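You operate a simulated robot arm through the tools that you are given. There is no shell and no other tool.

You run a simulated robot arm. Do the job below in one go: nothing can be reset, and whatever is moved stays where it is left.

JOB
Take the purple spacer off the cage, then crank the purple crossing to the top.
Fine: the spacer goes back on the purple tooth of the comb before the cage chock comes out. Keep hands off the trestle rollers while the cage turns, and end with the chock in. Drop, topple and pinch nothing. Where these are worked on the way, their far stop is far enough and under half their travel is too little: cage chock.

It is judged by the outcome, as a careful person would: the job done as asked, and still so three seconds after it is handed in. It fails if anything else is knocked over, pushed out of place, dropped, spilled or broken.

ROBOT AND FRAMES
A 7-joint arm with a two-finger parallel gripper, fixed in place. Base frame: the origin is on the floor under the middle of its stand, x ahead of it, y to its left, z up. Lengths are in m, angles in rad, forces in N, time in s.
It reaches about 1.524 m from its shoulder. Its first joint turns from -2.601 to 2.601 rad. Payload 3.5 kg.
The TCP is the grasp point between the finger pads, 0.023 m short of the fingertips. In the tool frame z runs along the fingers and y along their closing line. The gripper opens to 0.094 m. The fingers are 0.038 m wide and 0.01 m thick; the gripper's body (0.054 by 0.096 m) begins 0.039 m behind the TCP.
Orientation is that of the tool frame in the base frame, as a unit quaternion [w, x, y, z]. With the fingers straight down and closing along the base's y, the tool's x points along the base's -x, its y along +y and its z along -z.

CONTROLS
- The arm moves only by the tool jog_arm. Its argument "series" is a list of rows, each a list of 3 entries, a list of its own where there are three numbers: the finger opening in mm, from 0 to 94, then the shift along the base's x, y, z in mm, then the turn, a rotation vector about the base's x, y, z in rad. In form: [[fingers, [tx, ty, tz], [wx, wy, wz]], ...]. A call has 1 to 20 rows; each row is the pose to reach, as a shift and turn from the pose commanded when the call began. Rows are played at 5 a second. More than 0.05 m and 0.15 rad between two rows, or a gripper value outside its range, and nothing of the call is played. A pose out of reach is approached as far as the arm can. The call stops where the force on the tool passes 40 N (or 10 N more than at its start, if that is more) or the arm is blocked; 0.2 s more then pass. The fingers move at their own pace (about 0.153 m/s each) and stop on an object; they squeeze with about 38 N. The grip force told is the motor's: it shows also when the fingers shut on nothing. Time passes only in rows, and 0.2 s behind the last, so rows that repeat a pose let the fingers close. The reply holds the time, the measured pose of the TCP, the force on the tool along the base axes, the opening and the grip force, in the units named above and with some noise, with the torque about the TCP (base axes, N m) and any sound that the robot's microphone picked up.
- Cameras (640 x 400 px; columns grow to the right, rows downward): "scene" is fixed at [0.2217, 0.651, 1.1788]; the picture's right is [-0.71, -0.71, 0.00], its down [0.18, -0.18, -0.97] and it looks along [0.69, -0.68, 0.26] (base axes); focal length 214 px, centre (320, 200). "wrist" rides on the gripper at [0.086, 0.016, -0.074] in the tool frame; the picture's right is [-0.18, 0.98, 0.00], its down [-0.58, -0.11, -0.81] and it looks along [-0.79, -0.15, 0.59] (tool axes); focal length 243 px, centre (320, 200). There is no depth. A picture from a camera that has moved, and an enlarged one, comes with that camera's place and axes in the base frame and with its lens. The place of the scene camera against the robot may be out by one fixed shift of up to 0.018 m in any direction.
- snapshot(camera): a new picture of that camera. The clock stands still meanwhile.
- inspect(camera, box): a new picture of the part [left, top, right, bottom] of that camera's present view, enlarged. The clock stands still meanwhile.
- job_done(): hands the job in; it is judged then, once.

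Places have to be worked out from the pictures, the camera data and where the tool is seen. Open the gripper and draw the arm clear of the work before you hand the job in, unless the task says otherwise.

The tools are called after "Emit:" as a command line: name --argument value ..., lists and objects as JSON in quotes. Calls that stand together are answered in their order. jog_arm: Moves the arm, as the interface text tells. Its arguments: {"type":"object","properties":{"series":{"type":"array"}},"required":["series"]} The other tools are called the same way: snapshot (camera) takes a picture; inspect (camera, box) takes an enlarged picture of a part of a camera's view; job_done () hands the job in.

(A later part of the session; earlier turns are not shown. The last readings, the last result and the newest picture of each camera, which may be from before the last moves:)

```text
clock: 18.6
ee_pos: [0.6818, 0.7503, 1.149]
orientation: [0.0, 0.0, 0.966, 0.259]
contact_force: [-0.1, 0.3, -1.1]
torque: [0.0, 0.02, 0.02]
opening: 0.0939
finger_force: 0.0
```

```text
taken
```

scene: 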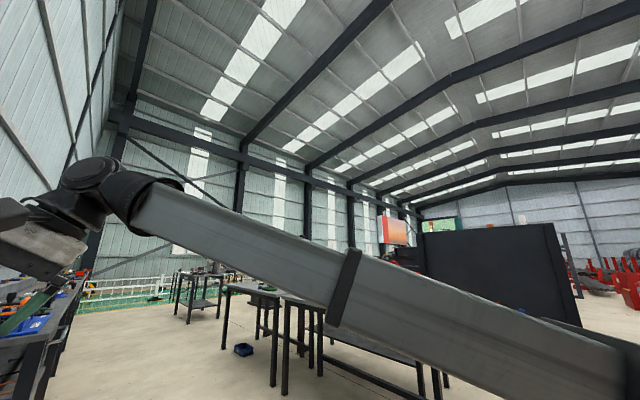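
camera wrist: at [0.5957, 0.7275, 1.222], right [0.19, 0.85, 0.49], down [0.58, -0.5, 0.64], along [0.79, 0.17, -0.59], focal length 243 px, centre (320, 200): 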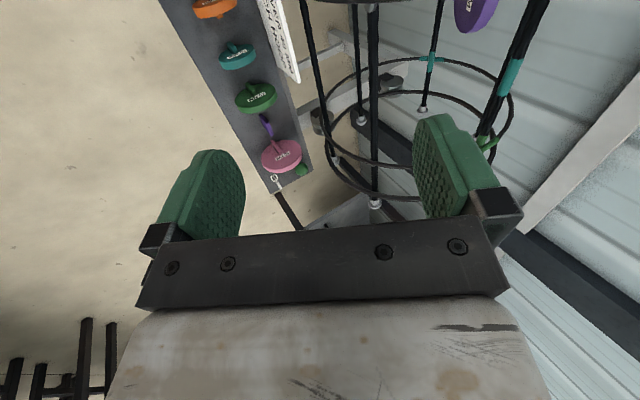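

The orientation is exactly as wanted. I'll enlarge the view of the spacer and the comb from this angle to fix their positions.

Emit:
inspect --camera "wrist" --box '[400, 0, 560, 100]'

Emit:
inspect --camera "wrist" --box '[210, 60, 338, 200]'

Emit:
inspect --camera "wrist" --box '[400, 60, 560, 180]'

```text
4.00 times, centred on (480, 50) of wrist
camera zoom: at [0.5957, 0.7275, 1.222], right [0.19, 0.85, 0.49], down [0.58, -0.5, 0.64], along [0.79, 0.17, -0.59], focal length 970 px, centre (-320, 800)
```

zoom: 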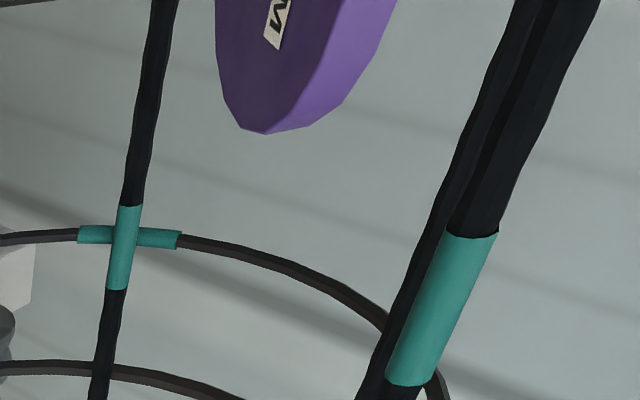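

```text
2.86 times, centred on (274, 130) of wrist
camera zoom: at [0.5957, 0.7275, 1.222], right [0.19, 0.85, 0.49], down [0.58, -0.5, 0.64], along [0.79, 0.17, -0.59], focal length 693 px, centre (451, 400)
```

zoom: 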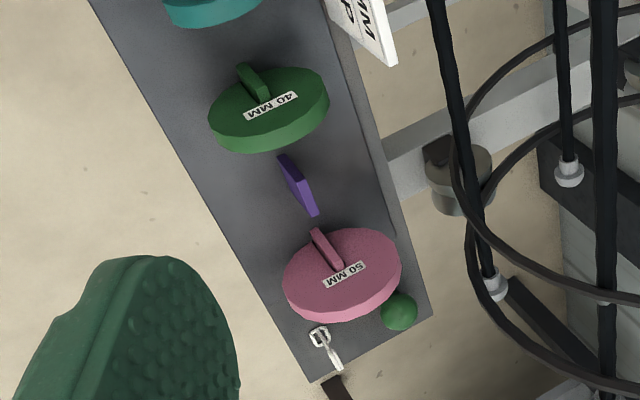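

```text
3.33 times, centred on (480, 120) of wrist
camera zoom: at [0.5957, 0.7275, 1.222], right [0.19, 0.85, 0.49], down [0.58, -0.5, 0.64], along [0.79, 0.17, -0.59], focal length 809 px, centre (-213, 467)
```

zoom: 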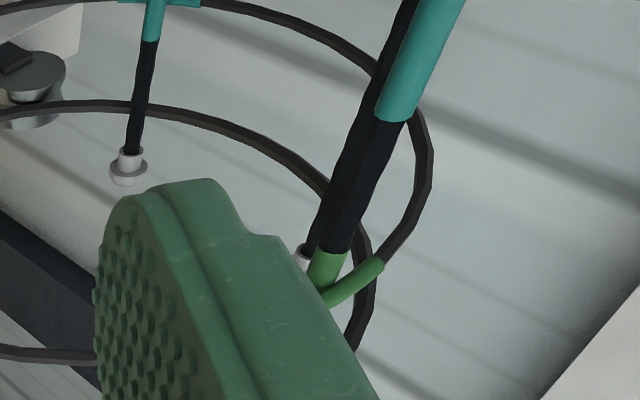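

Now I'll move toward the pre-approach point on the spacer's radial line, about 0.16 m out from the hoop, and re-check alignment.

Emit:
jog_arm --series '[[94, [5, 42, 0], [0, 0, 0]], [94, [10, 84, -5], [0, 0, 0]], [94, [15, 126, -10], [0, 0, 0]], [94, [18, 168, -15], [0, 0, 0]], [94, [20, 211, -19], [0, 0, 0]]]'

Emit:
snapshot --camera "wrist"

Emit:
inspect --camera "wrist" --box '[220, 0, 440, 200]'

```text
clock: 19.8
ee_pos: [0.7028, 0.9607, 1.1311]
orientation: [0.0, 0.001, 0.966, 0.259]
contact_force: [-0.7, -0.3, 0.0]
torque: [-0.01, -0.04, 0.02]
opening: 0.0939
finger_force: 0.1
```

```text
taken
camera wrist: at [0.6168, 0.9382, 1.2039], right [0.18, 0.85, 0.49], down [0.58, -0.5, 0.64], along [0.79, 0.17, -0.59], focal length 243 px, centre (320, 200)
```

wrist: 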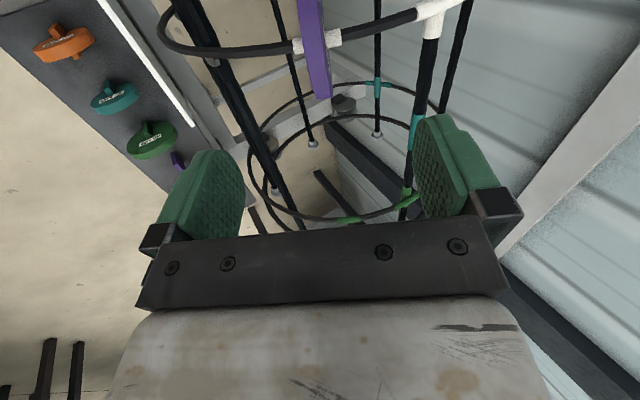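

```text
2.00 times, centred on (330, 100) of wrist
camera zoom: at [0.6168, 0.9382, 1.2039], right [0.18, 0.85, 0.49], down [0.58, -0.5, 0.64], along [0.79, 0.17, -0.59], focal length 485 px, centre (300, 400)
```

zoom: 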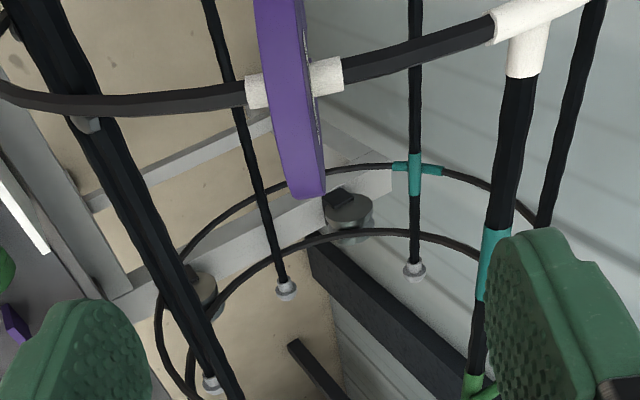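

The spacer appears edge-on between the fingers. From the hoop line I put its centre at about (0.705, 1.042, 0.986), nearly dead ahead along the tool axis. I'll advance most of the way and re-check before closing.

Emit:
jog_arm --series '[[94, [1, 15, -28], [0, 0, 0]], [94, [2, 30, -55], [0, 0, 0]], [94, [3, 42, -78], [0, 0, 0]]]'

Emit:
snapshot --camera "wrist"

Emit:
inspect --camera "wrist" --box '[220, 0, 440, 200]'

```text
clock: 20.6
ee_pos: [0.7047, 1.0027, 1.0522]
orientation: [0.001, 0.001, 0.966, 0.259]
contact_force: [-0.1, 0.6, -0.6]
torque: [0.01, 0.03, -0.01]
opening: 0.094
finger_force: 0.1
```

```text
taken
camera wrist: at [0.6192, 0.9798, 1.1254], right [0.18, 0.85, 0.49], down [0.58, -0.5, 0.65], along [0.79, 0.17, -0.59], focal length 243 px, centre (320, 200)
```

wrist: 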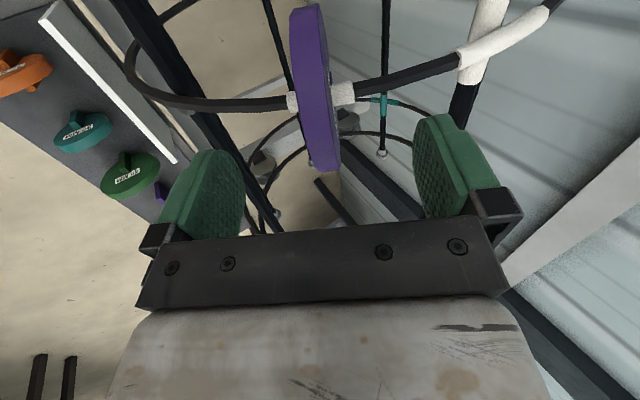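

```text
2.00 times, centred on (330, 100) of wrist
camera zoom: at [0.6192, 0.9798, 1.1254], right [0.18, 0.85, 0.49], down [0.58, -0.5, 0.65], along [0.79, 0.17, -0.59], focal length 485 px, centre (300, 400)
```

zoom: 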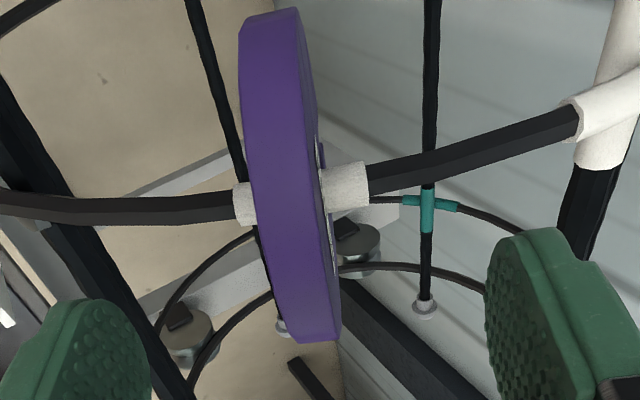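

Alignment is good: the hoop sleeve's midpoint lies on the tool axis. I'll advance the last 37 mm, so the fingertips stay about 17 mm outside the hoop, then close on the disc.

Emit:
jog_arm --series '[[94, [0, 9, -16], [0, 0, 0]], [94, [0, 18.5, -32], [0, 0, 0]], [94, [0, 18.5, -32], [0, 0, 0]]]'

Emit:
snapshot --camera "wrist"

```text
clock: 21.4
ee_pos: [0.7042, 1.0215, 1.0205]
orientation: [0.002, 0.0, 0.966, 0.258]
contact_force: [-0.4, -1.3, 0.1]
torque: [-0.01, 0.01, 0.01]
opening: 0.0939
finger_force: 0.1
```

```text
taken
camera wrist: at [0.6188, 0.9986, 1.0931], right [0.18, 0.85, 0.49], down [0.58, -0.5, 0.65], along [0.79, 0.17, -0.59], focal length 243 px, centre (320, 200)
```

wrist: 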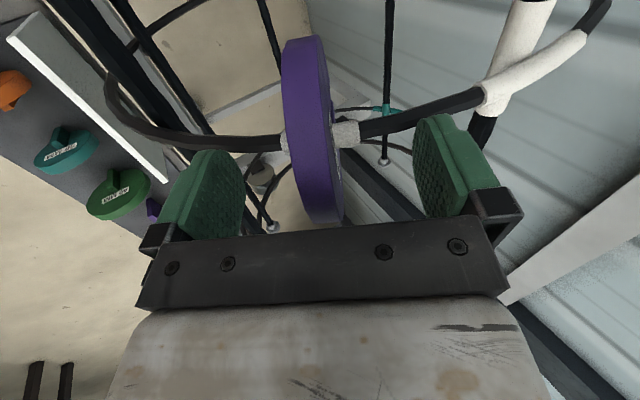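

The disc is centred between the fingers with no contact. I'll close on it.

Emit:
jog_arm --series '[[60, [0, 0, 0], [0, 0, 0]], [40, [0, 0, 0], [0, 0, 0]], [25, [0, 0, 0], [0, 0, 0]], [10, [0, 0, 0], [0, 0, 0]], [5, [0, 0, 0], [0, 0, 0]], [5, [0, 0, 0], [0, 0, 0]]]'

Emit:
snapshot --camera "wrist"

```text
clock: 22.8
ee_pos: [0.7047, 1.0223, 1.0213]
orientation: [0.001, -0.001, 0.966, 0.26]
contact_force: [2.6, 7.7, 12.4]
torque: [-0.02, 0.06, -0.12]
opening: 0.0134
finger_force: 38.0
```

```text
taken
camera wrist: at [0.6187, 0.9989, 1.0942], right [0.18, 0.85, 0.49], down [0.58, -0.5, 0.64], along [0.79, 0.17, -0.58], focal length 243 px, centre (320, 200)
```

wrist: 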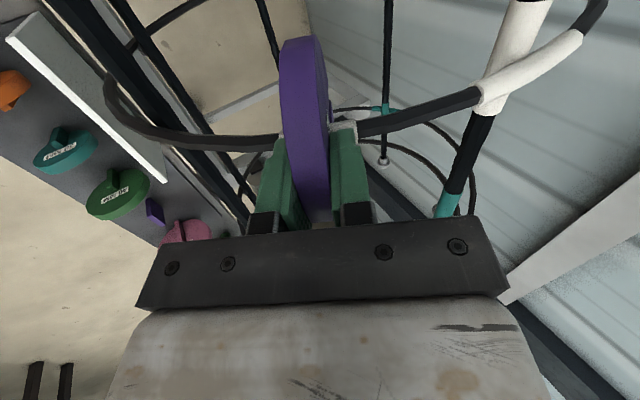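

Gripped at 13.4 mm with a slight sideways preload. I'll ease that off and draw the spacer radially outward slowly.

Emit:
jog_arm --series '[[5, [0, 0.9, 0.5], [0, 0, 0]], [5, [0, -1.5, 4.5], [0, 0, 0]], [5, [0, -4, 8.8], [0, 0, 0]], [5, [0, -6.5, 13], [0, 0, 0]], [5, [0, -9, 17.5], [0, 0, 0]]]'

Emit:
snapshot --camera "wrist"

```text
clock: 24.0
ee_pos: [0.7034, 1.013, 1.0389]
orientation: [0.001, 0.0, 0.966, 0.258]
contact_force: [0.8, 0.1, -1.0]
torque: [0.02, -0.01, -0.01]
opening: 0.0137
finger_force: 38.2
```

```text
taken
camera wrist: at [0.6187, 0.9896, 1.1109], right [0.18, 0.85, 0.49], down [0.58, -0.5, 0.65], along [0.79, 0.17, -0.59], focal length 243 px, centre (320, 200)
```

wrist: 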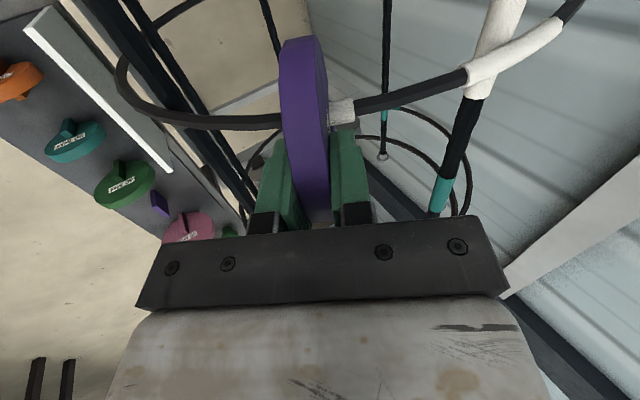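

It slides off freely: the disc stays fixed in the fingers while the hoop recedes. I'll keep pulling outward until fully clear.

Emit:
jog_arm --series '[[5, [0, -7.5, 13], [0, 0, 0]], [5, [0, -15, 26], [0, 0, 0]], [5, [0, -22.5, 39], [0, 0, 0]], [5, [0, -32.5, 56], [0, 0, 0]], [5, [0, -45, 78], [0, 0, 0]], [5, [0, -57.5, 100], [0, 0, 0]]]'

Emit:
snapshot --camera "wrist"

Emit:
inspect --camera "wrist" --box '[220, 0, 440, 200]'

```text
clock: 25.4
ee_pos: [0.7037, 0.9552, 1.1372]
orientation: [0.001, 0.0, 0.966, 0.259]
contact_force: [0.9, 0.1, -0.1]
torque: [-0.01, 0.01, -0.01]
opening: 0.0134
finger_force: 37.9
```

```text
taken
camera wrist: at [0.6186, 0.9319, 1.2105], right [0.18, 0.85, 0.49], down [0.58, -0.5, 0.65], along [0.79, 0.17, -0.59], focal length 243 px, centre (320, 200)
```

wrist: 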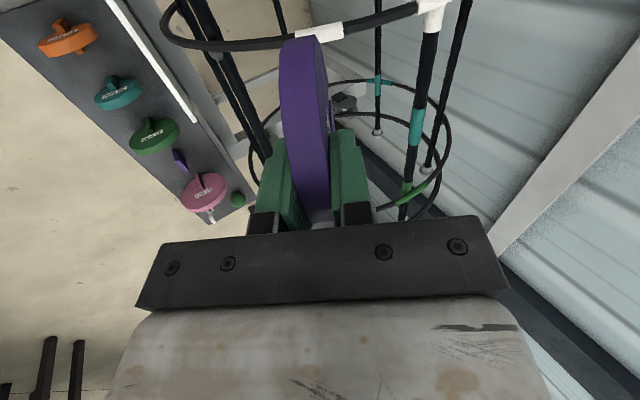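

```text
2.00 times, centred on (330, 100) of wrist
camera zoom: at [0.6186, 0.9319, 1.2105], right [0.18, 0.85, 0.49], down [0.58, -0.5, 0.65], along [0.79, 0.17, -0.59], focal length 485 px, centre (300, 400)
```

zoom: 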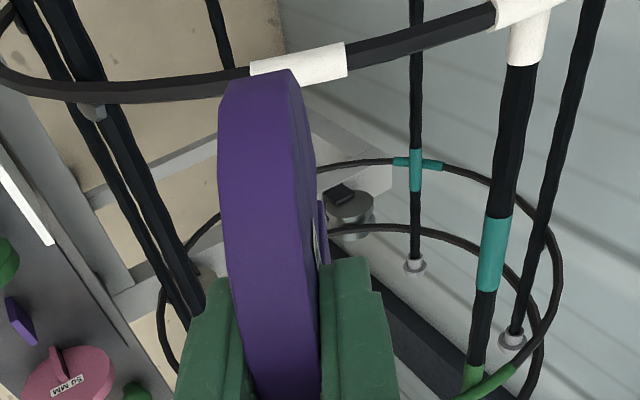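

The spacer is off the cage. I'll carry it back the way I came to the clear spot at (0.68, 0.75, 1.15), then turn the wrist to face the comb, with fingers closing along x.

Emit:
jog_arm --series '[[5, [-4, -41, 3], [0, 0, 0]], [5, [-8, -82, 6], [0, 0, 0]], [5, [-12, -123, 9], [0, 0, 0]], [5, [-16, -164, 11], [0, 0, 0]], [5, [-22, -205, 13], [0, 0, 0]], [5, [-22, -205, 13], [-0.0117, -0.0611, 0.1292]], [5, [-22, -205, 13], [-0.0234, -0.1222, 0.2584]], [5, [-22, -205, 13], [-0.0351, -0.1833, 0.3876]], [5, [-22, -205, 13], [-0.0468, -0.2444, 0.5168]], [5, [-22, -205, 13], [-0.0585, -0.3055, 0.646]], [5, [-22, -205, 13], [-0.0702, -0.3665, 0.7753]], [5, [-22, -205, 13], [-0.0819, -0.4276, 0.9045]], [5, [-22, -205, 13], [-0.0936, -0.4887, 1.0337]], [5, [-22, -205, 13], [-0.1053, -0.5498, 1.1629]], [5, [-22, -205, 13], [-0.117, -0.6109, 1.2921]], [5, [-22, -205, 13], [-0.1287, -0.672, 1.4213]]]'

Emit:
snapshot --camera "wrist"

```text
clock: 28.8
ee_pos: [0.6823, 0.749, 1.151]
orientation: [-0.127, 0.697, -0.694, -0.127]
contact_force: [0.2, -0.1, -0.4]
torque: [-0.01, -0.02, -0.01]
opening: 0.0139
finger_force: 38.3
```

```text
taken
camera wrist: at [0.6671, 0.6429, 1.1901], right [-0.98, 0.17, 0.06], down [0.11, 0.26, 0.96], along [0.15, 0.95, -0.27], focal length 243 px, centre (320, 200)
```

wrist: 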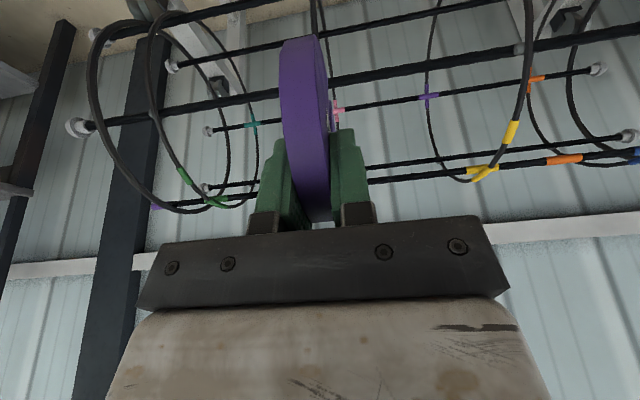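

The spacer is held well. While here, I'll enlarge the +x end where another purple mark shows on the top bar.

Emit:
inspect --camera "wrist" --box '[130, 150, 258, 230]'

Emit:
inspect --camera "wrist" --box '[400, 60, 560, 200]'

Emit:
inspect --camera "wrist" --box '[540, 60, 640, 200]'

```text
5.00 times, centred on (194, 190) of wrist
camera zoom: at [0.6671, 0.6429, 1.1901], right [-0.98, 0.17, 0.06], down [0.11, 0.26, 0.96], along [0.15, 0.95, -0.27], focal length 1213 px, centre (950, 250)
```

zoom: 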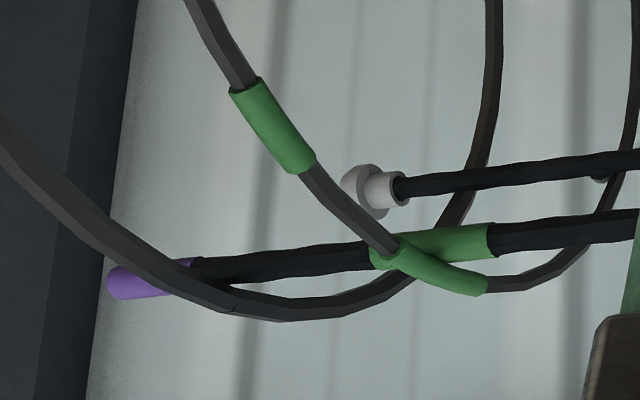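

```text
2.86 times, centred on (480, 130) of wrist
camera zoom: at [0.6671, 0.6429, 1.1901], right [-0.98, 0.17, 0.06], down [0.11, 0.26, 0.96], along [0.15, 0.95, -0.27], focal length 693 px, centre (-137, 400)
```

zoom: 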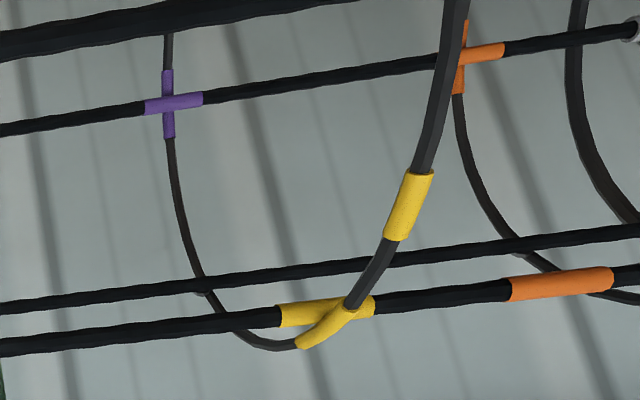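

```text
2.86 times, centred on (590, 130) of wrist
camera zoom: at [0.6671, 0.6429, 1.1901], right [-0.98, 0.17, 0.06], down [0.11, 0.26, 0.96], along [0.15, 0.95, -0.27], focal length 693 px, centre (-451, 400)
```

zoom: 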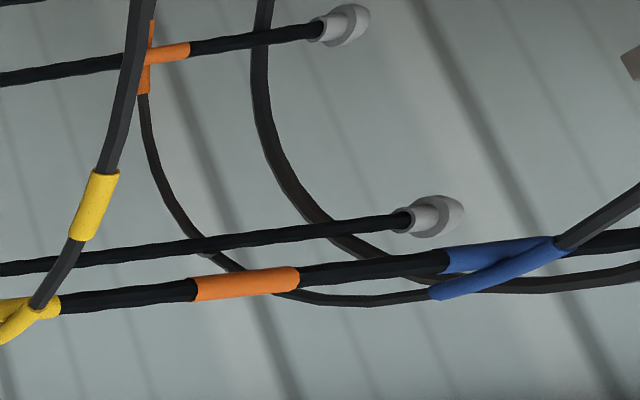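

The only cross-shaped purple mark is on the far lower bar at x≈0.41; the other purple is just a bar-end sleeve. Now I'll carry the spacer toward the purple tooth of the comb, staying in front of it.

Emit:
jog_arm --series '[[5, [40, -10, -15], [0, 0, 0]], [5, [80, -20, -35], [0, 0, 0]], [5, [120, -30, -60], [0, 0, 0]], [5, [160, -40, -85], [0, 0, 0]], [5, [200, -50, -110], [0, 0, 0]], [5, [240, -55, -130], [0, 0, 0]], [5, [245, -55, -150], [0, 0, 0]]]'

Emit:
snapshot --camera "wrist"

Emit:
snapshot --camera "scene"

```text
clock: 30.4
ee_pos: [0.9277, 0.6941, 0.9998]
orientation: [-0.127, 0.696, -0.695, -0.128]
contact_force: [-0.2, -0.3, -0.6]
torque: [0.01, -0.02, 0.01]
opening: 0.0133
finger_force: 37.9
```

```text
taken
camera wrist: at [0.9132, 0.588, 1.04], right [-0.98, 0.17, 0.06], down [0.11, 0.26, 0.96], along [0.15, 0.95, -0.27], focal length 243 px, centre (320, 200)
```

wrist: 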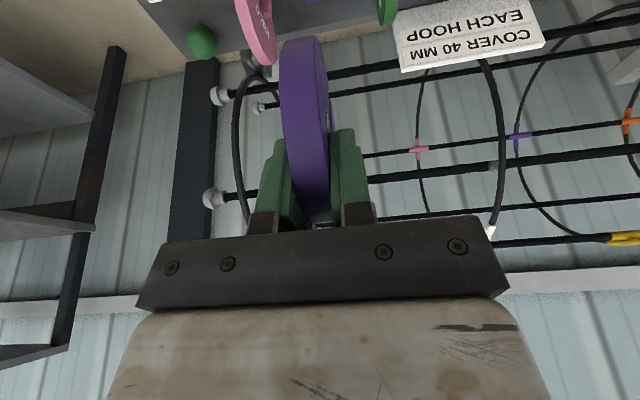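

```text
taken
```

scene: 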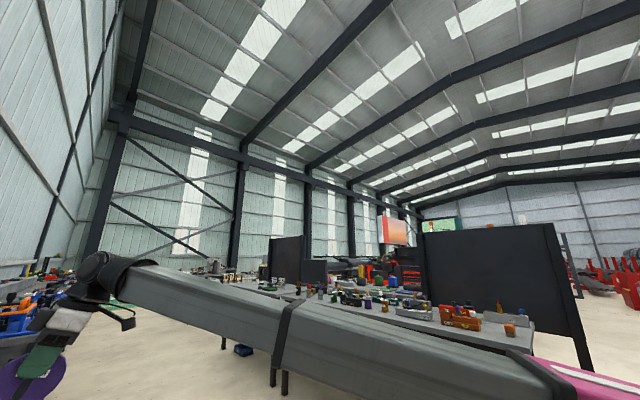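

Clear of everything, with the slot pointing along the tool axis. I'll level the tilt so the slot points straight down.

Emit:
jog_arm --series '[[5, [0, 0, 0], [-0.12, 0, 0]], [5, [0, 0, 0], [-0.24, 0, 0]], [5, [0, 0, 0], [-0.36, 0, 0]]]'

Emit:
snapshot --camera "wrist"

Emit:
inspect --camera "wrist" --box '[220, 0, 420, 120]'

```text
clock: 31.2
ee_pos: [0.9276, 0.6937, 1.0002]
orientation: [-0.001, 0.707, -0.707, 0.002]
contact_force: [0.4, -0.4, -1.2]
torque: [-0.04, -0.02, 0.0]
opening: 0.0139
finger_force: 38.0
```

```text
taken
camera wrist: at [0.9127, 0.6088, 1.0754], right [-0.98, 0.18, 0.0], down [0.11, 0.58, 0.81], along [0.15, 0.79, -0.59], focal length 243 px, centre (320, 200)
```

wrist: 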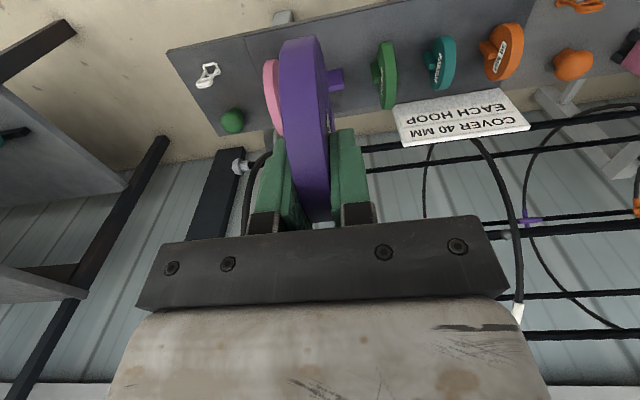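

```text
3.20 times, centred on (320, 60) of wrist
camera zoom: at [0.9127, 0.6088, 1.0754], right [-0.98, 0.18, 0.0], down [0.11, 0.58, 0.81], along [0.15, 0.79, -0.59], focal length 776 px, centre (320, 648)
```

zoom: 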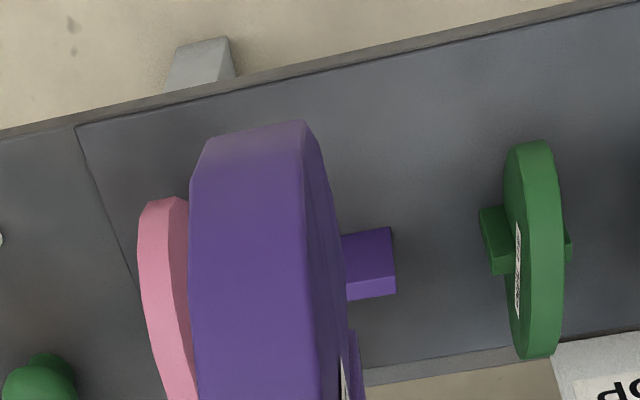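

The tooth is partly hidden behind the held disc. I'll shift 70 mm in −x to see the whole purple tooth and measure it.

Emit:
jog_arm --series '[[5, [-35, 0, 0], [0, 0, 0]], [5, [-70, 0, 0], [0, 0, 0]]]'

Emit:
inspect --camera "wrist" --box '[200, 30, 328, 110]'

Emit:
snapshot --camera "wrist"

```text
clock: 31.8
ee_pos: [0.8585, 0.6946, 1.0009]
orientation: [0.0, -0.707, 0.707, -0.001]
contact_force: [-1.1, 0.7, -0.2]
torque: [0.01, -0.01, -0.01]
opening: 0.0137
finger_force: 38.0
```

```text
5.00 times, centred on (264, 70) of wrist
camera zoom: at [0.8423, 0.6083, 1.0759], right [-0.98, 0.18, 0.0], down [0.11, 0.58, 0.81], along [0.15, 0.79, -0.59], focal length 1213 px, centre (600, 850)
```

zoom: 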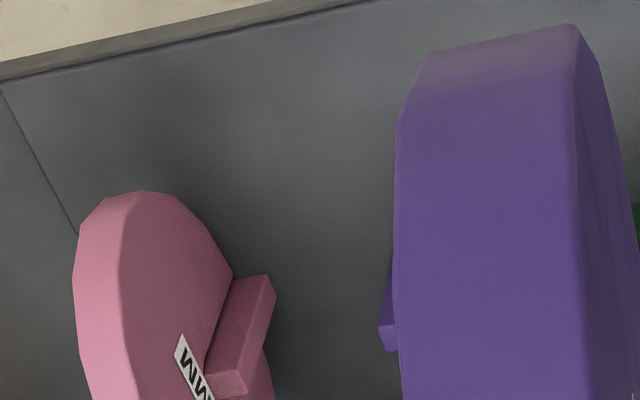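

```text
taken
camera wrist: at [0.8423, 0.6083, 1.0759], right [-0.98, 0.18, 0.0], down [0.11, 0.58, 0.81], along [0.15, 0.79, -0.59], focal length 243 px, centre (320, 200)
```

wrist: 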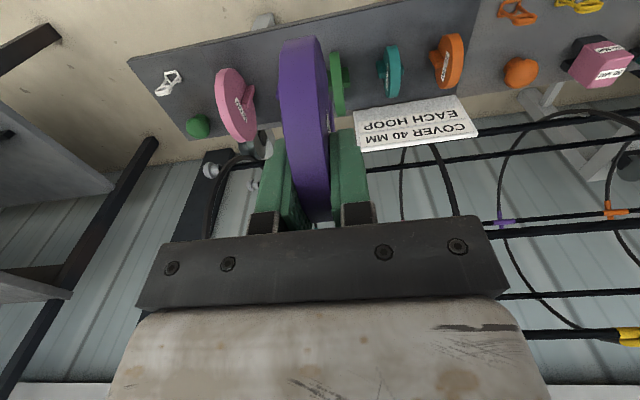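

Still half hidden; I'll shift another 60 mm.

Emit:
jog_arm --series '[[5, [-30, 0, 0], [0, 0, 0]], [5, [-60, 0, 0], [0, 0, 0]]]'

Emit:
inspect --camera "wrist" --box '[170, 40, 298, 120]'

```text
clock: 32.4
ee_pos: [0.7973, 0.6943, 1.0007]
orientation: [0.0, 0.707, -0.707, 0.0]
contact_force: [0.0, -0.6, -0.5]
torque: [0.02, 0.03, -0.01]
opening: 0.0136
finger_force: 38.5
```

```text
5.00 times, centred on (234, 80) of wrist
camera zoom: at [0.782, 0.6083, 1.0754], right [-0.98, 0.18, 0.0], down [0.11, 0.58, 0.81], along [0.15, 0.79, -0.59], focal length 1213 px, centre (750, 800)
```

zoom: 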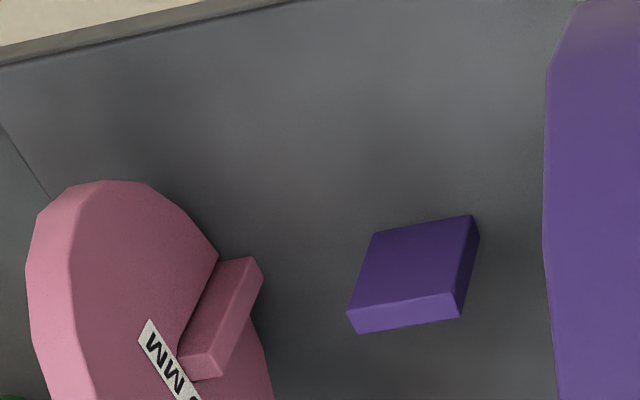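

Now the tooth is clear: about x 0.913–0.948, y 0.801–0.809, top z≈0.723, bench ≈0.677. I'll move to x≈1.0, where the scene camera should see the disc's face and slot, and check the slot direction before lowering.

Emit:
jog_arm --series '[[5, [40, 0, 0], [0, 0, 0]], [5, [80, 0, 0], [0, 0, 0]], [5, [120, 0, 0], [0, 0, 0]], [5, [160, 0, 0], [0, 0, 0]], [5, [203, 0, 0], [0, 0, 0]]]'

Emit:
inspect --camera "scene" --box '[0, 300, 128, 400]'

Emit:
snapshot --camera "wrist"

```text
clock: 33.6
ee_pos: [1.0003, 0.6966, 1.0011]
orientation: [0.0, 0.707, -0.707, 0.0]
contact_force: [-0.4, 0.2, 0.2]
torque: [-0.02, -0.03, -0.02]
opening: 0.0135
finger_force: 38.2
```

```text
4.00 times, centred on (64, 350) of scene
camera zoom: at [0.2217, 0.651, 1.1788], right [-0.71, -0.71, 0.0], down [0.18, -0.18, -0.97], along [0.69, -0.68, 0.26], focal length 858 px, centre (1344, -400)
```

zoom: 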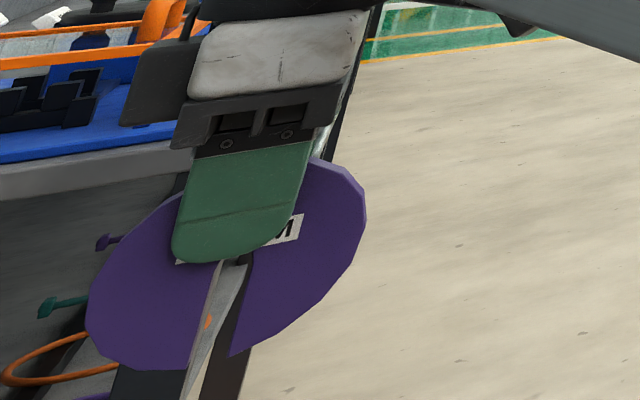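

```text
taken
camera wrist: at [0.9844, 0.61, 1.0752], right [-0.98, 0.18, 0.0], down [0.11, 0.58, 0.81], along [0.15, 0.79, -0.59], focal length 243 px, centre (320, 200)
```

wrist: 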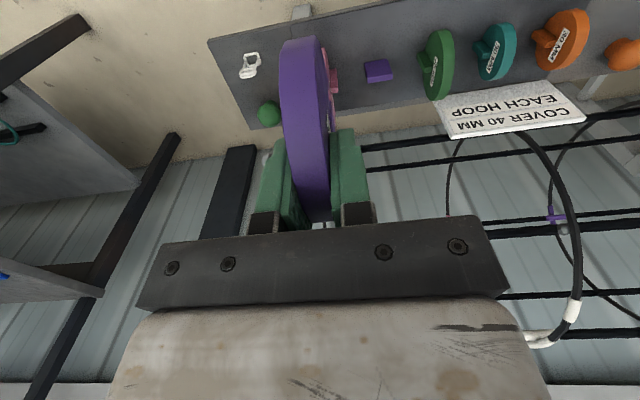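

The slot opens downward as wanted, and the disc centre projects right where I expected. I'll enlarge further to check the slot's tilt.

Emit:
inspect --camera "scene" --box '[16, 345, 96, 400]'

```text
7.27 times, centred on (56, 372) of scene
camera zoom: at [0.2217, 0.651, 1.1788], right [-0.71, -0.71, 0.0], down [0.18, -0.18, -0.97], along [0.69, -0.68, 0.26], focal length 1560 px, centre (2240, -1054)
```

zoom: 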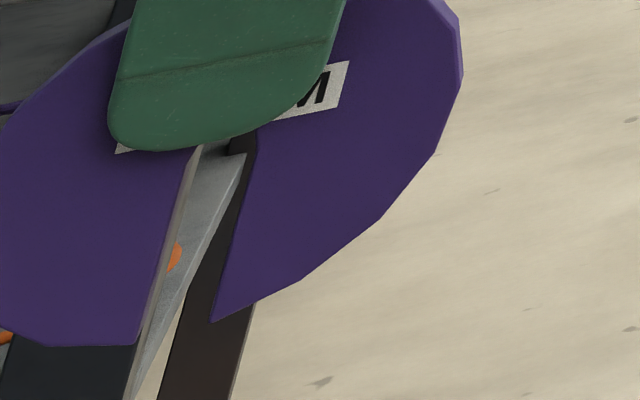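

The slot is vertical, about 12.7 mm wide. Comparing fingertip and disc outline, the disc centre is about 28 mm below the TCP and 4 mm toward −y of it. I'll move above the tooth with that offset (TCP y≈0.809) and hover low for a close check.

Emit:
jog_arm --series '[[5, [-25, 35, 0], [0, 0, 0]], [5, [-50, 75, -10], [0, 0, 0]], [5, [-70, 112, -30], [0, 0, 0]], [5, [-70, 112, -70], [0, 0, 0]], [5, [-70, 112, -110], [0, 0, 0]], [5, [-70, 112, -150], [0, 0, 0]], [5, [-70, 112, -171], [0, 0, 0]]]'

Emit:
snapshot --camera "wrist"

Emit:
inspect --camera "wrist" --box '[240, 20, 400, 120]'

```text
clock: 35.2
ee_pos: [0.9311, 0.8074, 0.8299]
orientation: [0.0, 0.707, -0.707, -0.001]
contact_force: [1.1, -0.7, 0.4]
torque: [-0.01, 0.03, 0.0]
opening: 0.0139
finger_force: 38.5
```

```text
taken
camera wrist: at [0.9149, 0.721, 0.9043], right [-0.98, 0.18, 0.0], down [0.11, 0.58, 0.81], along [0.15, 0.79, -0.59], focal length 243 px, centre (320, 200)
```

wrist: 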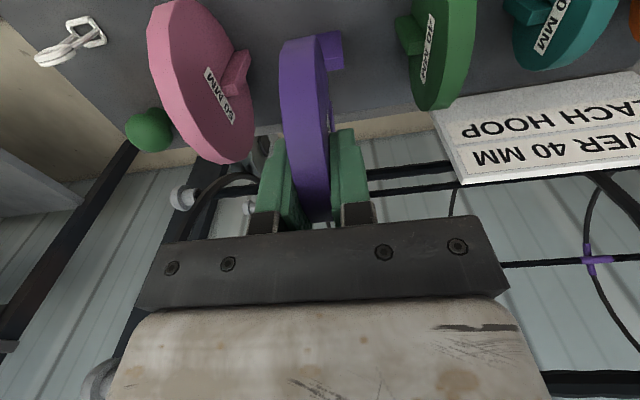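

```text
4.00 times, centred on (320, 70) of wrist
camera zoom: at [0.9149, 0.721, 0.9043], right [-0.98, 0.18, 0.0], down [0.11, 0.58, 0.81], along [0.15, 0.79, -0.59], focal length 970 px, centre (320, 720)
```

zoom: 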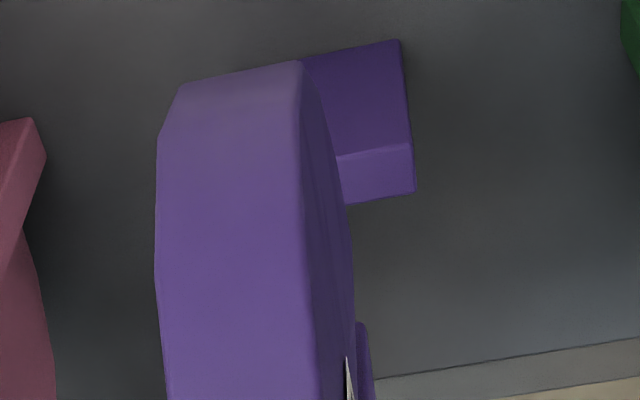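

The tooth edge measures y≈0.800–0.808 here and the slot spans about 0.797–0.810, so it is aligned. I'll lower slowly until the slot just engages the tooth.

Emit:
jog_arm --series '[[5, [-1, 0.5, -10], [0, 0, 0]], [5, [-1, 0.5, -20], [0, 0, 0]], [5, [-1, 0.5, -30], [0, 0, 0]], [5, [-1, 0.5, -38], [0, 0, 0]], [5, [-1, 0.5, -46], [0, 0, 0]]]'

Emit:
inspect --camera "wrist" --box '[220, 0, 420, 130]'

```text
clock: 36.4
ee_pos: [0.9284, 0.807, 0.7836]
orientation: [0.001, -0.707, 0.708, 0.0]
contact_force: [0.1, 0.7, -1.3]
torque: [0.0, 0.03, 0.0]
opening: 0.0139
finger_force: 38.0
```

```text
3.08 times, centred on (320, 65) of wrist
camera zoom: at [0.9141, 0.721, 0.8583], right [-0.98, 0.18, 0.0], down [0.11, 0.58, 0.81], along [0.15, 0.79, -0.59], focal length 746 px, centre (320, 615)
```

zoom: 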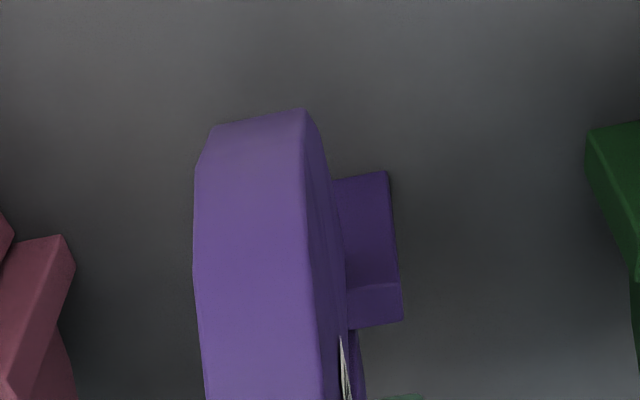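

No contact force, and the tooth is now inside the slot. I'll continue down in small steps toward the seat at TCP z≈0.75.

Emit:
jog_arm --series '[[5, [0, 0, -6], [0, 0, 0]], [5, [0, 0, -12], [0, 0, 0]], [5, [0, 0, -18], [0, 0, 0]], [5, [0, 0, -24], [0, 0, 0]], [5, [0, 0, -28], [0, 0, 0]]]'

Emit:
inspect --camera "wrist" --box '[220, 0, 420, 130]'

```text
clock: 37.6
ee_pos: [0.9291, 0.8086, 0.7558]
orientation: [0.0, 0.707, -0.707, 0.0]
contact_force: [-0.5, -0.3, 0.2]
torque: [0.02, -0.04, -0.02]
opening: 0.0137
finger_force: 39.0
```

```text
3.08 times, centred on (320, 65) of wrist
camera zoom: at [0.9142, 0.7213, 0.8308], right [-0.98, 0.18, 0.0], down [0.11, 0.58, 0.81], along [0.15, 0.79, -0.59], focal length 746 px, centre (320, 615)
```

zoom: 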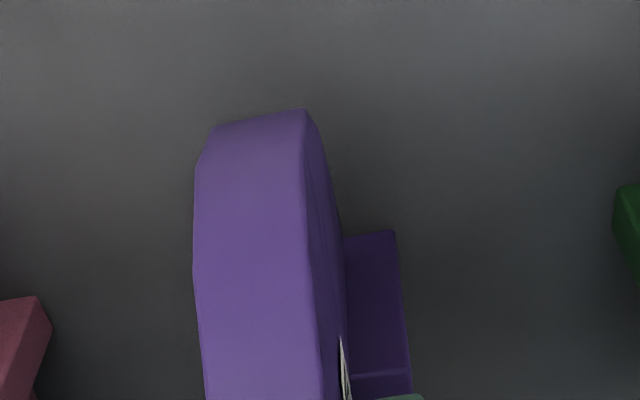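

Still no contact. I'll go down in 1.5 mm steps looking for the first sign of seating.

Emit:
jog_arm --series '[[5, [0, 0, -1.5], [0, 0, 0]], [5, [0, 0, -3], [0, 0, 0]], [5, [0, 0, -4.5], [0, 0, 0]], [5, [0, 0, -5.5], [0, 0, 0]]]'

```text
clock: 38.6
ee_pos: [0.9301, 0.807, 0.7512]
orientation: [0.0, -0.707, 0.707, 0.0]
contact_force: [0.3, -0.3, -0.5]
torque: [0.01, 0.04, -0.02]
opening: 0.0135
finger_force: 37.6
```

Emit:
jog_arm --series '[[5, [0, 0, -1], [0, 0, 0]], [5, [0, 0, -2], [0, 0, 0]], [5, [0, 0, -2], [0, 0, 0]]]'

Emit:
inspect --camera "wrist" --box '[220, 0, 420, 130]'

```text
clock: 39.4
ee_pos: [0.9296, 0.8073, 0.748]
orientation: [0.0, -0.707, 0.707, 0.0]
contact_force: [-0.2, -0.6, -0.1]
torque: [0.01, 0.02, 0.0]
opening: 0.0134
finger_force: 37.7
```

```text
3.08 times, centred on (320, 65) of wrist
camera zoom: at [0.9141, 0.7212, 0.8232], right [-0.98, 0.18, 0.0], down [0.11, 0.58, 0.81], along [0.15, 0.79, -0.59], focal length 746 px, centre (320, 615)
```

zoom: 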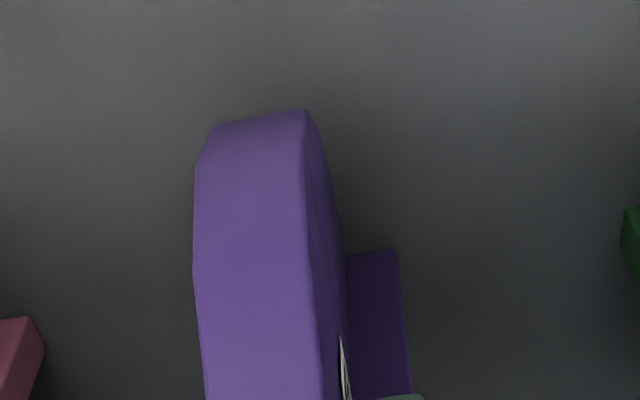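

Still no force at TCP z≈0.748. I'll step down another millimetre at a time.

Emit:
jog_arm --series '[[5, [0, 0, -0.7], [0, 0, 0]], [5, [0, 0, -1.4], [0, 0, 0]], [5, [0, 0, -1.4], [0, 0, 0]]]'

```text
clock: 40.2
ee_pos: [0.9294, 0.8073, 0.7472]
orientation: [0.0, 0.708, -0.707, 0.0]
contact_force: [0.6, 0.5, -1.4]
torque: [0.0, 0.0, -0.01]
opening: 0.0137
finger_force: 38.6
```

No clear contact yet; I'll go another 1.5 mm.

Emit:
jog_arm --series '[[5, [0, 0, -0.8], [0, 0, 0]], [5, [0, 0, -1.6], [0, 0, 0]], [5, [0, 0, -1.6], [0, 0, 0]]]'

Emit:
inspect --camera "wrist" --box '[220, 0, 420, 130]'

Emit:
snapshot --camera "wrist"

```text
clock: 41.0
ee_pos: [0.9302, 0.8072, 0.7475]
orientation: [0.0, 0.707, -0.707, -0.001]
contact_force: [-2.0, 0.3, 9.1]
torque: [-0.06, 0.11, -0.01]
opening: 0.0139
finger_force: 37.4
```

```text
3.08 times, centred on (320, 65) of wrist
camera zoom: at [0.914, 0.7211, 0.8209], right [-0.98, 0.18, 0.0], down [0.11, 0.58, 0.81], along [0.15, 0.79, -0.59], focal length 746 px, centre (320, 615)
```

zoom: 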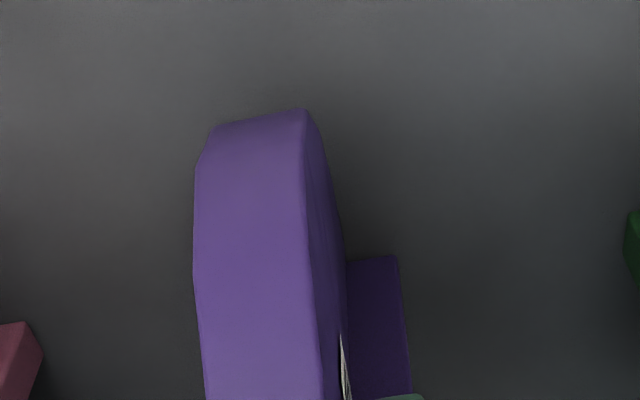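

```text
taken
camera wrist: at [0.914, 0.7211, 0.8209], right [-0.98, 0.18, 0.0], down [0.11, 0.58, 0.81], along [0.15, 0.79, -0.59], focal length 243 px, centre (320, 200)
```

wrist: 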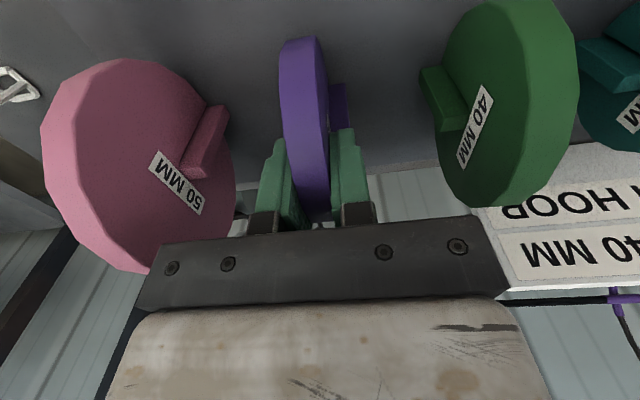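

Contact: +9 N upward at TCP z≈0.747, matching the disc bottom reaching the bench. I'll ease the preload slightly and open the fingers just enough to free the disc.

Emit:
jog_arm --series '[[5, [0, 0, 1], [0, 0, 0]], [20, [0, 0, 1], [0, 0, 0]], [34, [0, 0, 1], [0, 0, 0]], [34, [0, 0, 1], [0, 0, 0]]]'

Emit:
snapshot --camera "wrist"

```text
clock: 42.0
ee_pos: [0.9293, 0.8069, 0.7453]
orientation: [-0.001, -0.707, 0.707, 0.0]
contact_force: [-0.5, 0.7, 0.0]
torque: [-0.02, -0.01, 0.01]
opening: 0.0339
finger_force: 0.0
```

```text
taken
camera wrist: at [0.9142, 0.7212, 0.8208], right [-0.98, 0.18, 0.0], down [0.11, 0.58, 0.81], along [0.15, 0.79, -0.59], focal length 243 px, centre (320, 200)
```

wrist: 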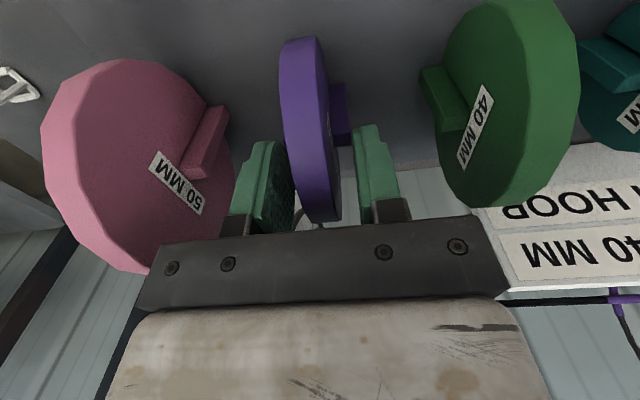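

The disc stands on its tooth, free of the fingers. I'll rise straight up.

Emit:
jog_arm --series '[[34, [0, 0, 10], [0, 0, 0]], [34, [0, 0, 25], [0, 0, 0]], [34, [0, 0, 45], [0, 0, 0]], [34, [0, 0, 75], [0, 0, 0]], [34, [0, 0, 115], [0, 0, 0]], [34, [0, -10, 160], [0, 0, 0]], [34, [0, -40, 200], [0, 0, 0]]]'

Emit:
snapshot --camera "wrist"

Emit:
inspect --camera "wrist" --box '[220, 0, 420, 120]'

```text
clock: 43.6
ee_pos: [0.9273, 0.7678, 0.9477]
orientation: [-0.001, 0.708, -0.706, 0.0]
contact_force: [-0.1, 0.1, 0.1]
torque: [-0.05, 0.01, 0.02]
opening: 0.034
finger_force: 0.1
```

```text
taken
camera wrist: at [0.9132, 0.6818, 1.0222], right [-0.98, 0.18, 0.0], down [0.11, 0.58, 0.81], along [0.15, 0.79, -0.59], focal length 243 px, centre (320, 200)
```

wrist: 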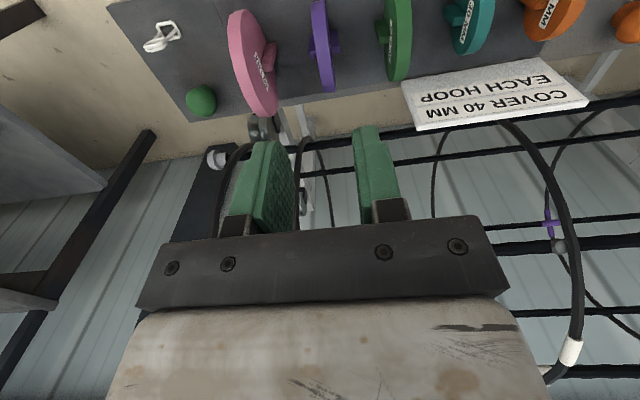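

```text
3.20 times, centred on (320, 60) of wrist
camera zoom: at [0.9132, 0.6818, 1.0222], right [-0.98, 0.18, 0.0], down [0.11, 0.58, 0.81], along [0.15, 0.79, -0.59], focal length 776 px, centre (320, 648)
```

zoom: 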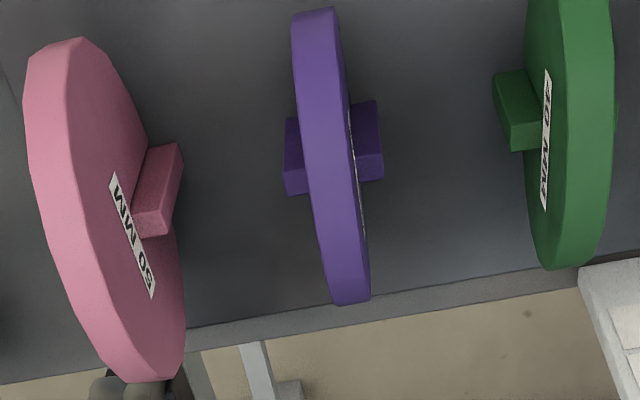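

The purple spacer now sits on the purple tooth like its neighbours. Next I'll tilt the hand outward again and travel back to the crank end for a close look at the chock.

Emit:
jog_arm --series '[[34, [0, -20, 10], [0.12, 0, 0]], [34, [-20, -50, 20], [0.24, 0, 0]], [34, [-60, -80, 25], [0.36, 0, 0]], [34, [-105, -95, 30], [0.36, 0, 0]], [34, [-150, -105, 30], [0.36, 0, 0]], [34, [-195, -115, 30], [0.36, 0, 0]], [34, [-240, -125, 30], [0.36, 0, 0]], [34, [-285, -135, 30], [0.36, 0, 0]], [34, [-330, -140, 30], [0.36, 0, 0]], [34, [-375, -145, 30], [0.36, 0, 0]], [34, [-420, -150, 30], [0.36, 0, 0]], [34, [-465, -155, 30], [0.36, 0, 0]], [34, [-510, -160, 30], [0.36, 0, 0]], [34, [-555, -165, 30], [0.36, 0, 0]], [34, [-600, -165, 30], [0.36, 0, 0]], [34, [-640, -160, 20], [0.36, 0, 0]]]'

Emit:
snapshot --camera "wrist"

```text
refused: row 3 steps farther than a row can; nothing moved
```

```text
taken
camera wrist: at [0.9132, 0.6818, 1.0222], right [-0.98, 0.18, 0.0], down [0.11, 0.58, 0.81], along [0.15, 0.79, -0.59], focal length 243 px, centre (320, 200)
```

wrist: 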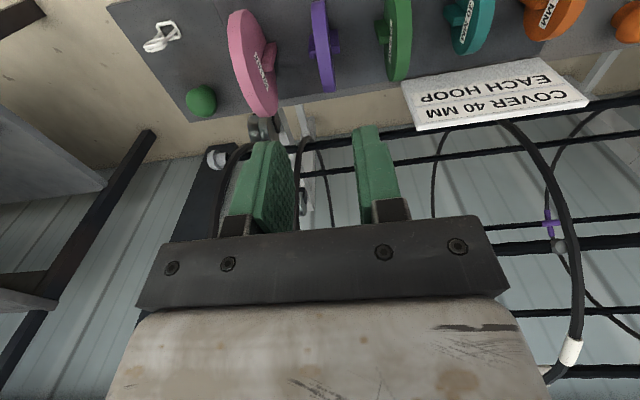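

One row was slightly too long, so nothing moved. I'll send the same route with smaller steps.

Emit:
jog_arm --series '[[34, [0, -25, 10], [0.12, 0, 0]], [34, [-15, -55, 20], [0.24, 0, 0]], [34, [-50, -80, 25], [0.36, 0, 0]], [34, [-95, -90, 30], [0.36, 0, 0]], [34, [-140, -100, 30], [0.36, 0, 0]], [34, [-185, -110, 30], [0.36, 0, 0]], [34, [-230, -120, 30], [0.36, 0, 0]], [34, [-275, -130, 30], [0.36, 0, 0]], [34, [-320, -135, 30], [0.36, 0, 0]], [34, [-365, -140, 30], [0.36, 0, 0]], [34, [-410, -145, 30], [0.36, 0, 0]], [34, [-455, -150, 30], [0.36, 0, 0]], [34, [-500, -155, 30], [0.36, 0, 0]], [34, [-545, -160, 30], [0.36, 0, 0]], [34, [-590, -160, 30], [0.36, 0, 0]], [34, [-635, -160, 20], [0.36, 0, 0]]]'

Emit:
snapshot --camera "wrist"

```text
clock: 47.0
ee_pos: [0.2931, 0.6075, 0.9673]
orientation: [0.128, -0.696, 0.696, 0.126]
contact_force: [-0.7, 0.5, 0.4]
torque: [0.02, -0.01, 0.06]
opening: 0.0337
finger_force: 0.1
```

```text
taken
camera wrist: at [0.2783, 0.5007, 1.0063], right [-0.98, 0.17, 0.06], down [0.11, 0.26, 0.96], along [0.15, 0.95, -0.27], focal length 243 px, centre (320, 200)
```

wrist: 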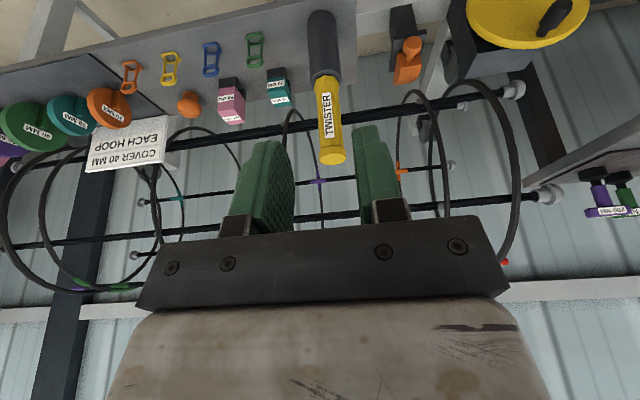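

I'm back at the crank end. I'll enlarge the chock and crank from here.

Emit:
inspect --camera "wrist" --box '[360, 0, 460, 100]'

Emit:
inspect --camera "wrist" --box '[430, 0, 590, 60]'

```text
4.00 times, centred on (410, 50) of wrist
camera zoom: at [0.2783, 0.5007, 1.0063], right [-0.98, 0.17, 0.06], down [0.11, 0.26, 0.96], along [0.15, 0.95, -0.27], focal length 970 px, centre (-40, 800)
```

zoom: 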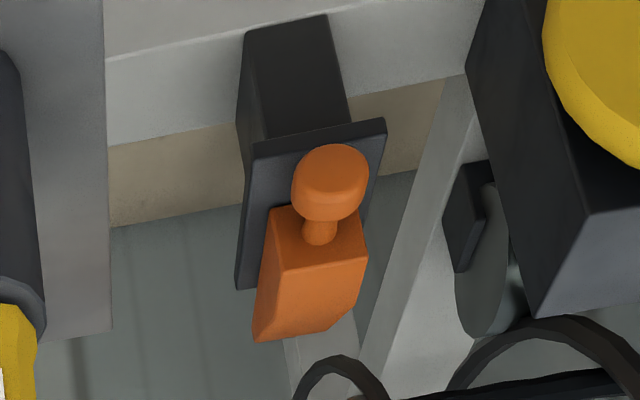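

```text
4.00 times, centred on (510, 30) of wrist
camera zoom: at [0.2783, 0.5007, 1.0063], right [-0.98, 0.17, 0.06], down [0.11, 0.26, 0.96], along [0.15, 0.95, -0.27], focal length 970 px, centre (-440, 880)
```

zoom: 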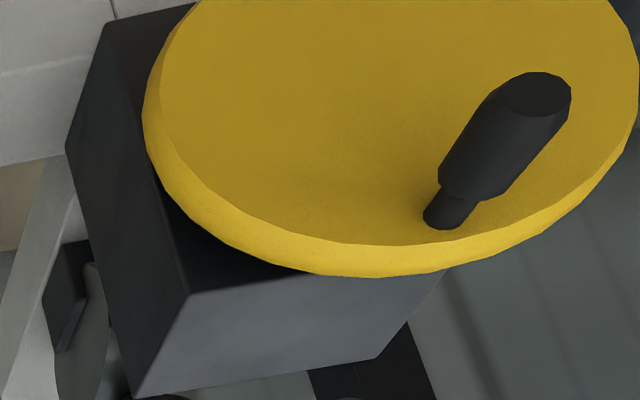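

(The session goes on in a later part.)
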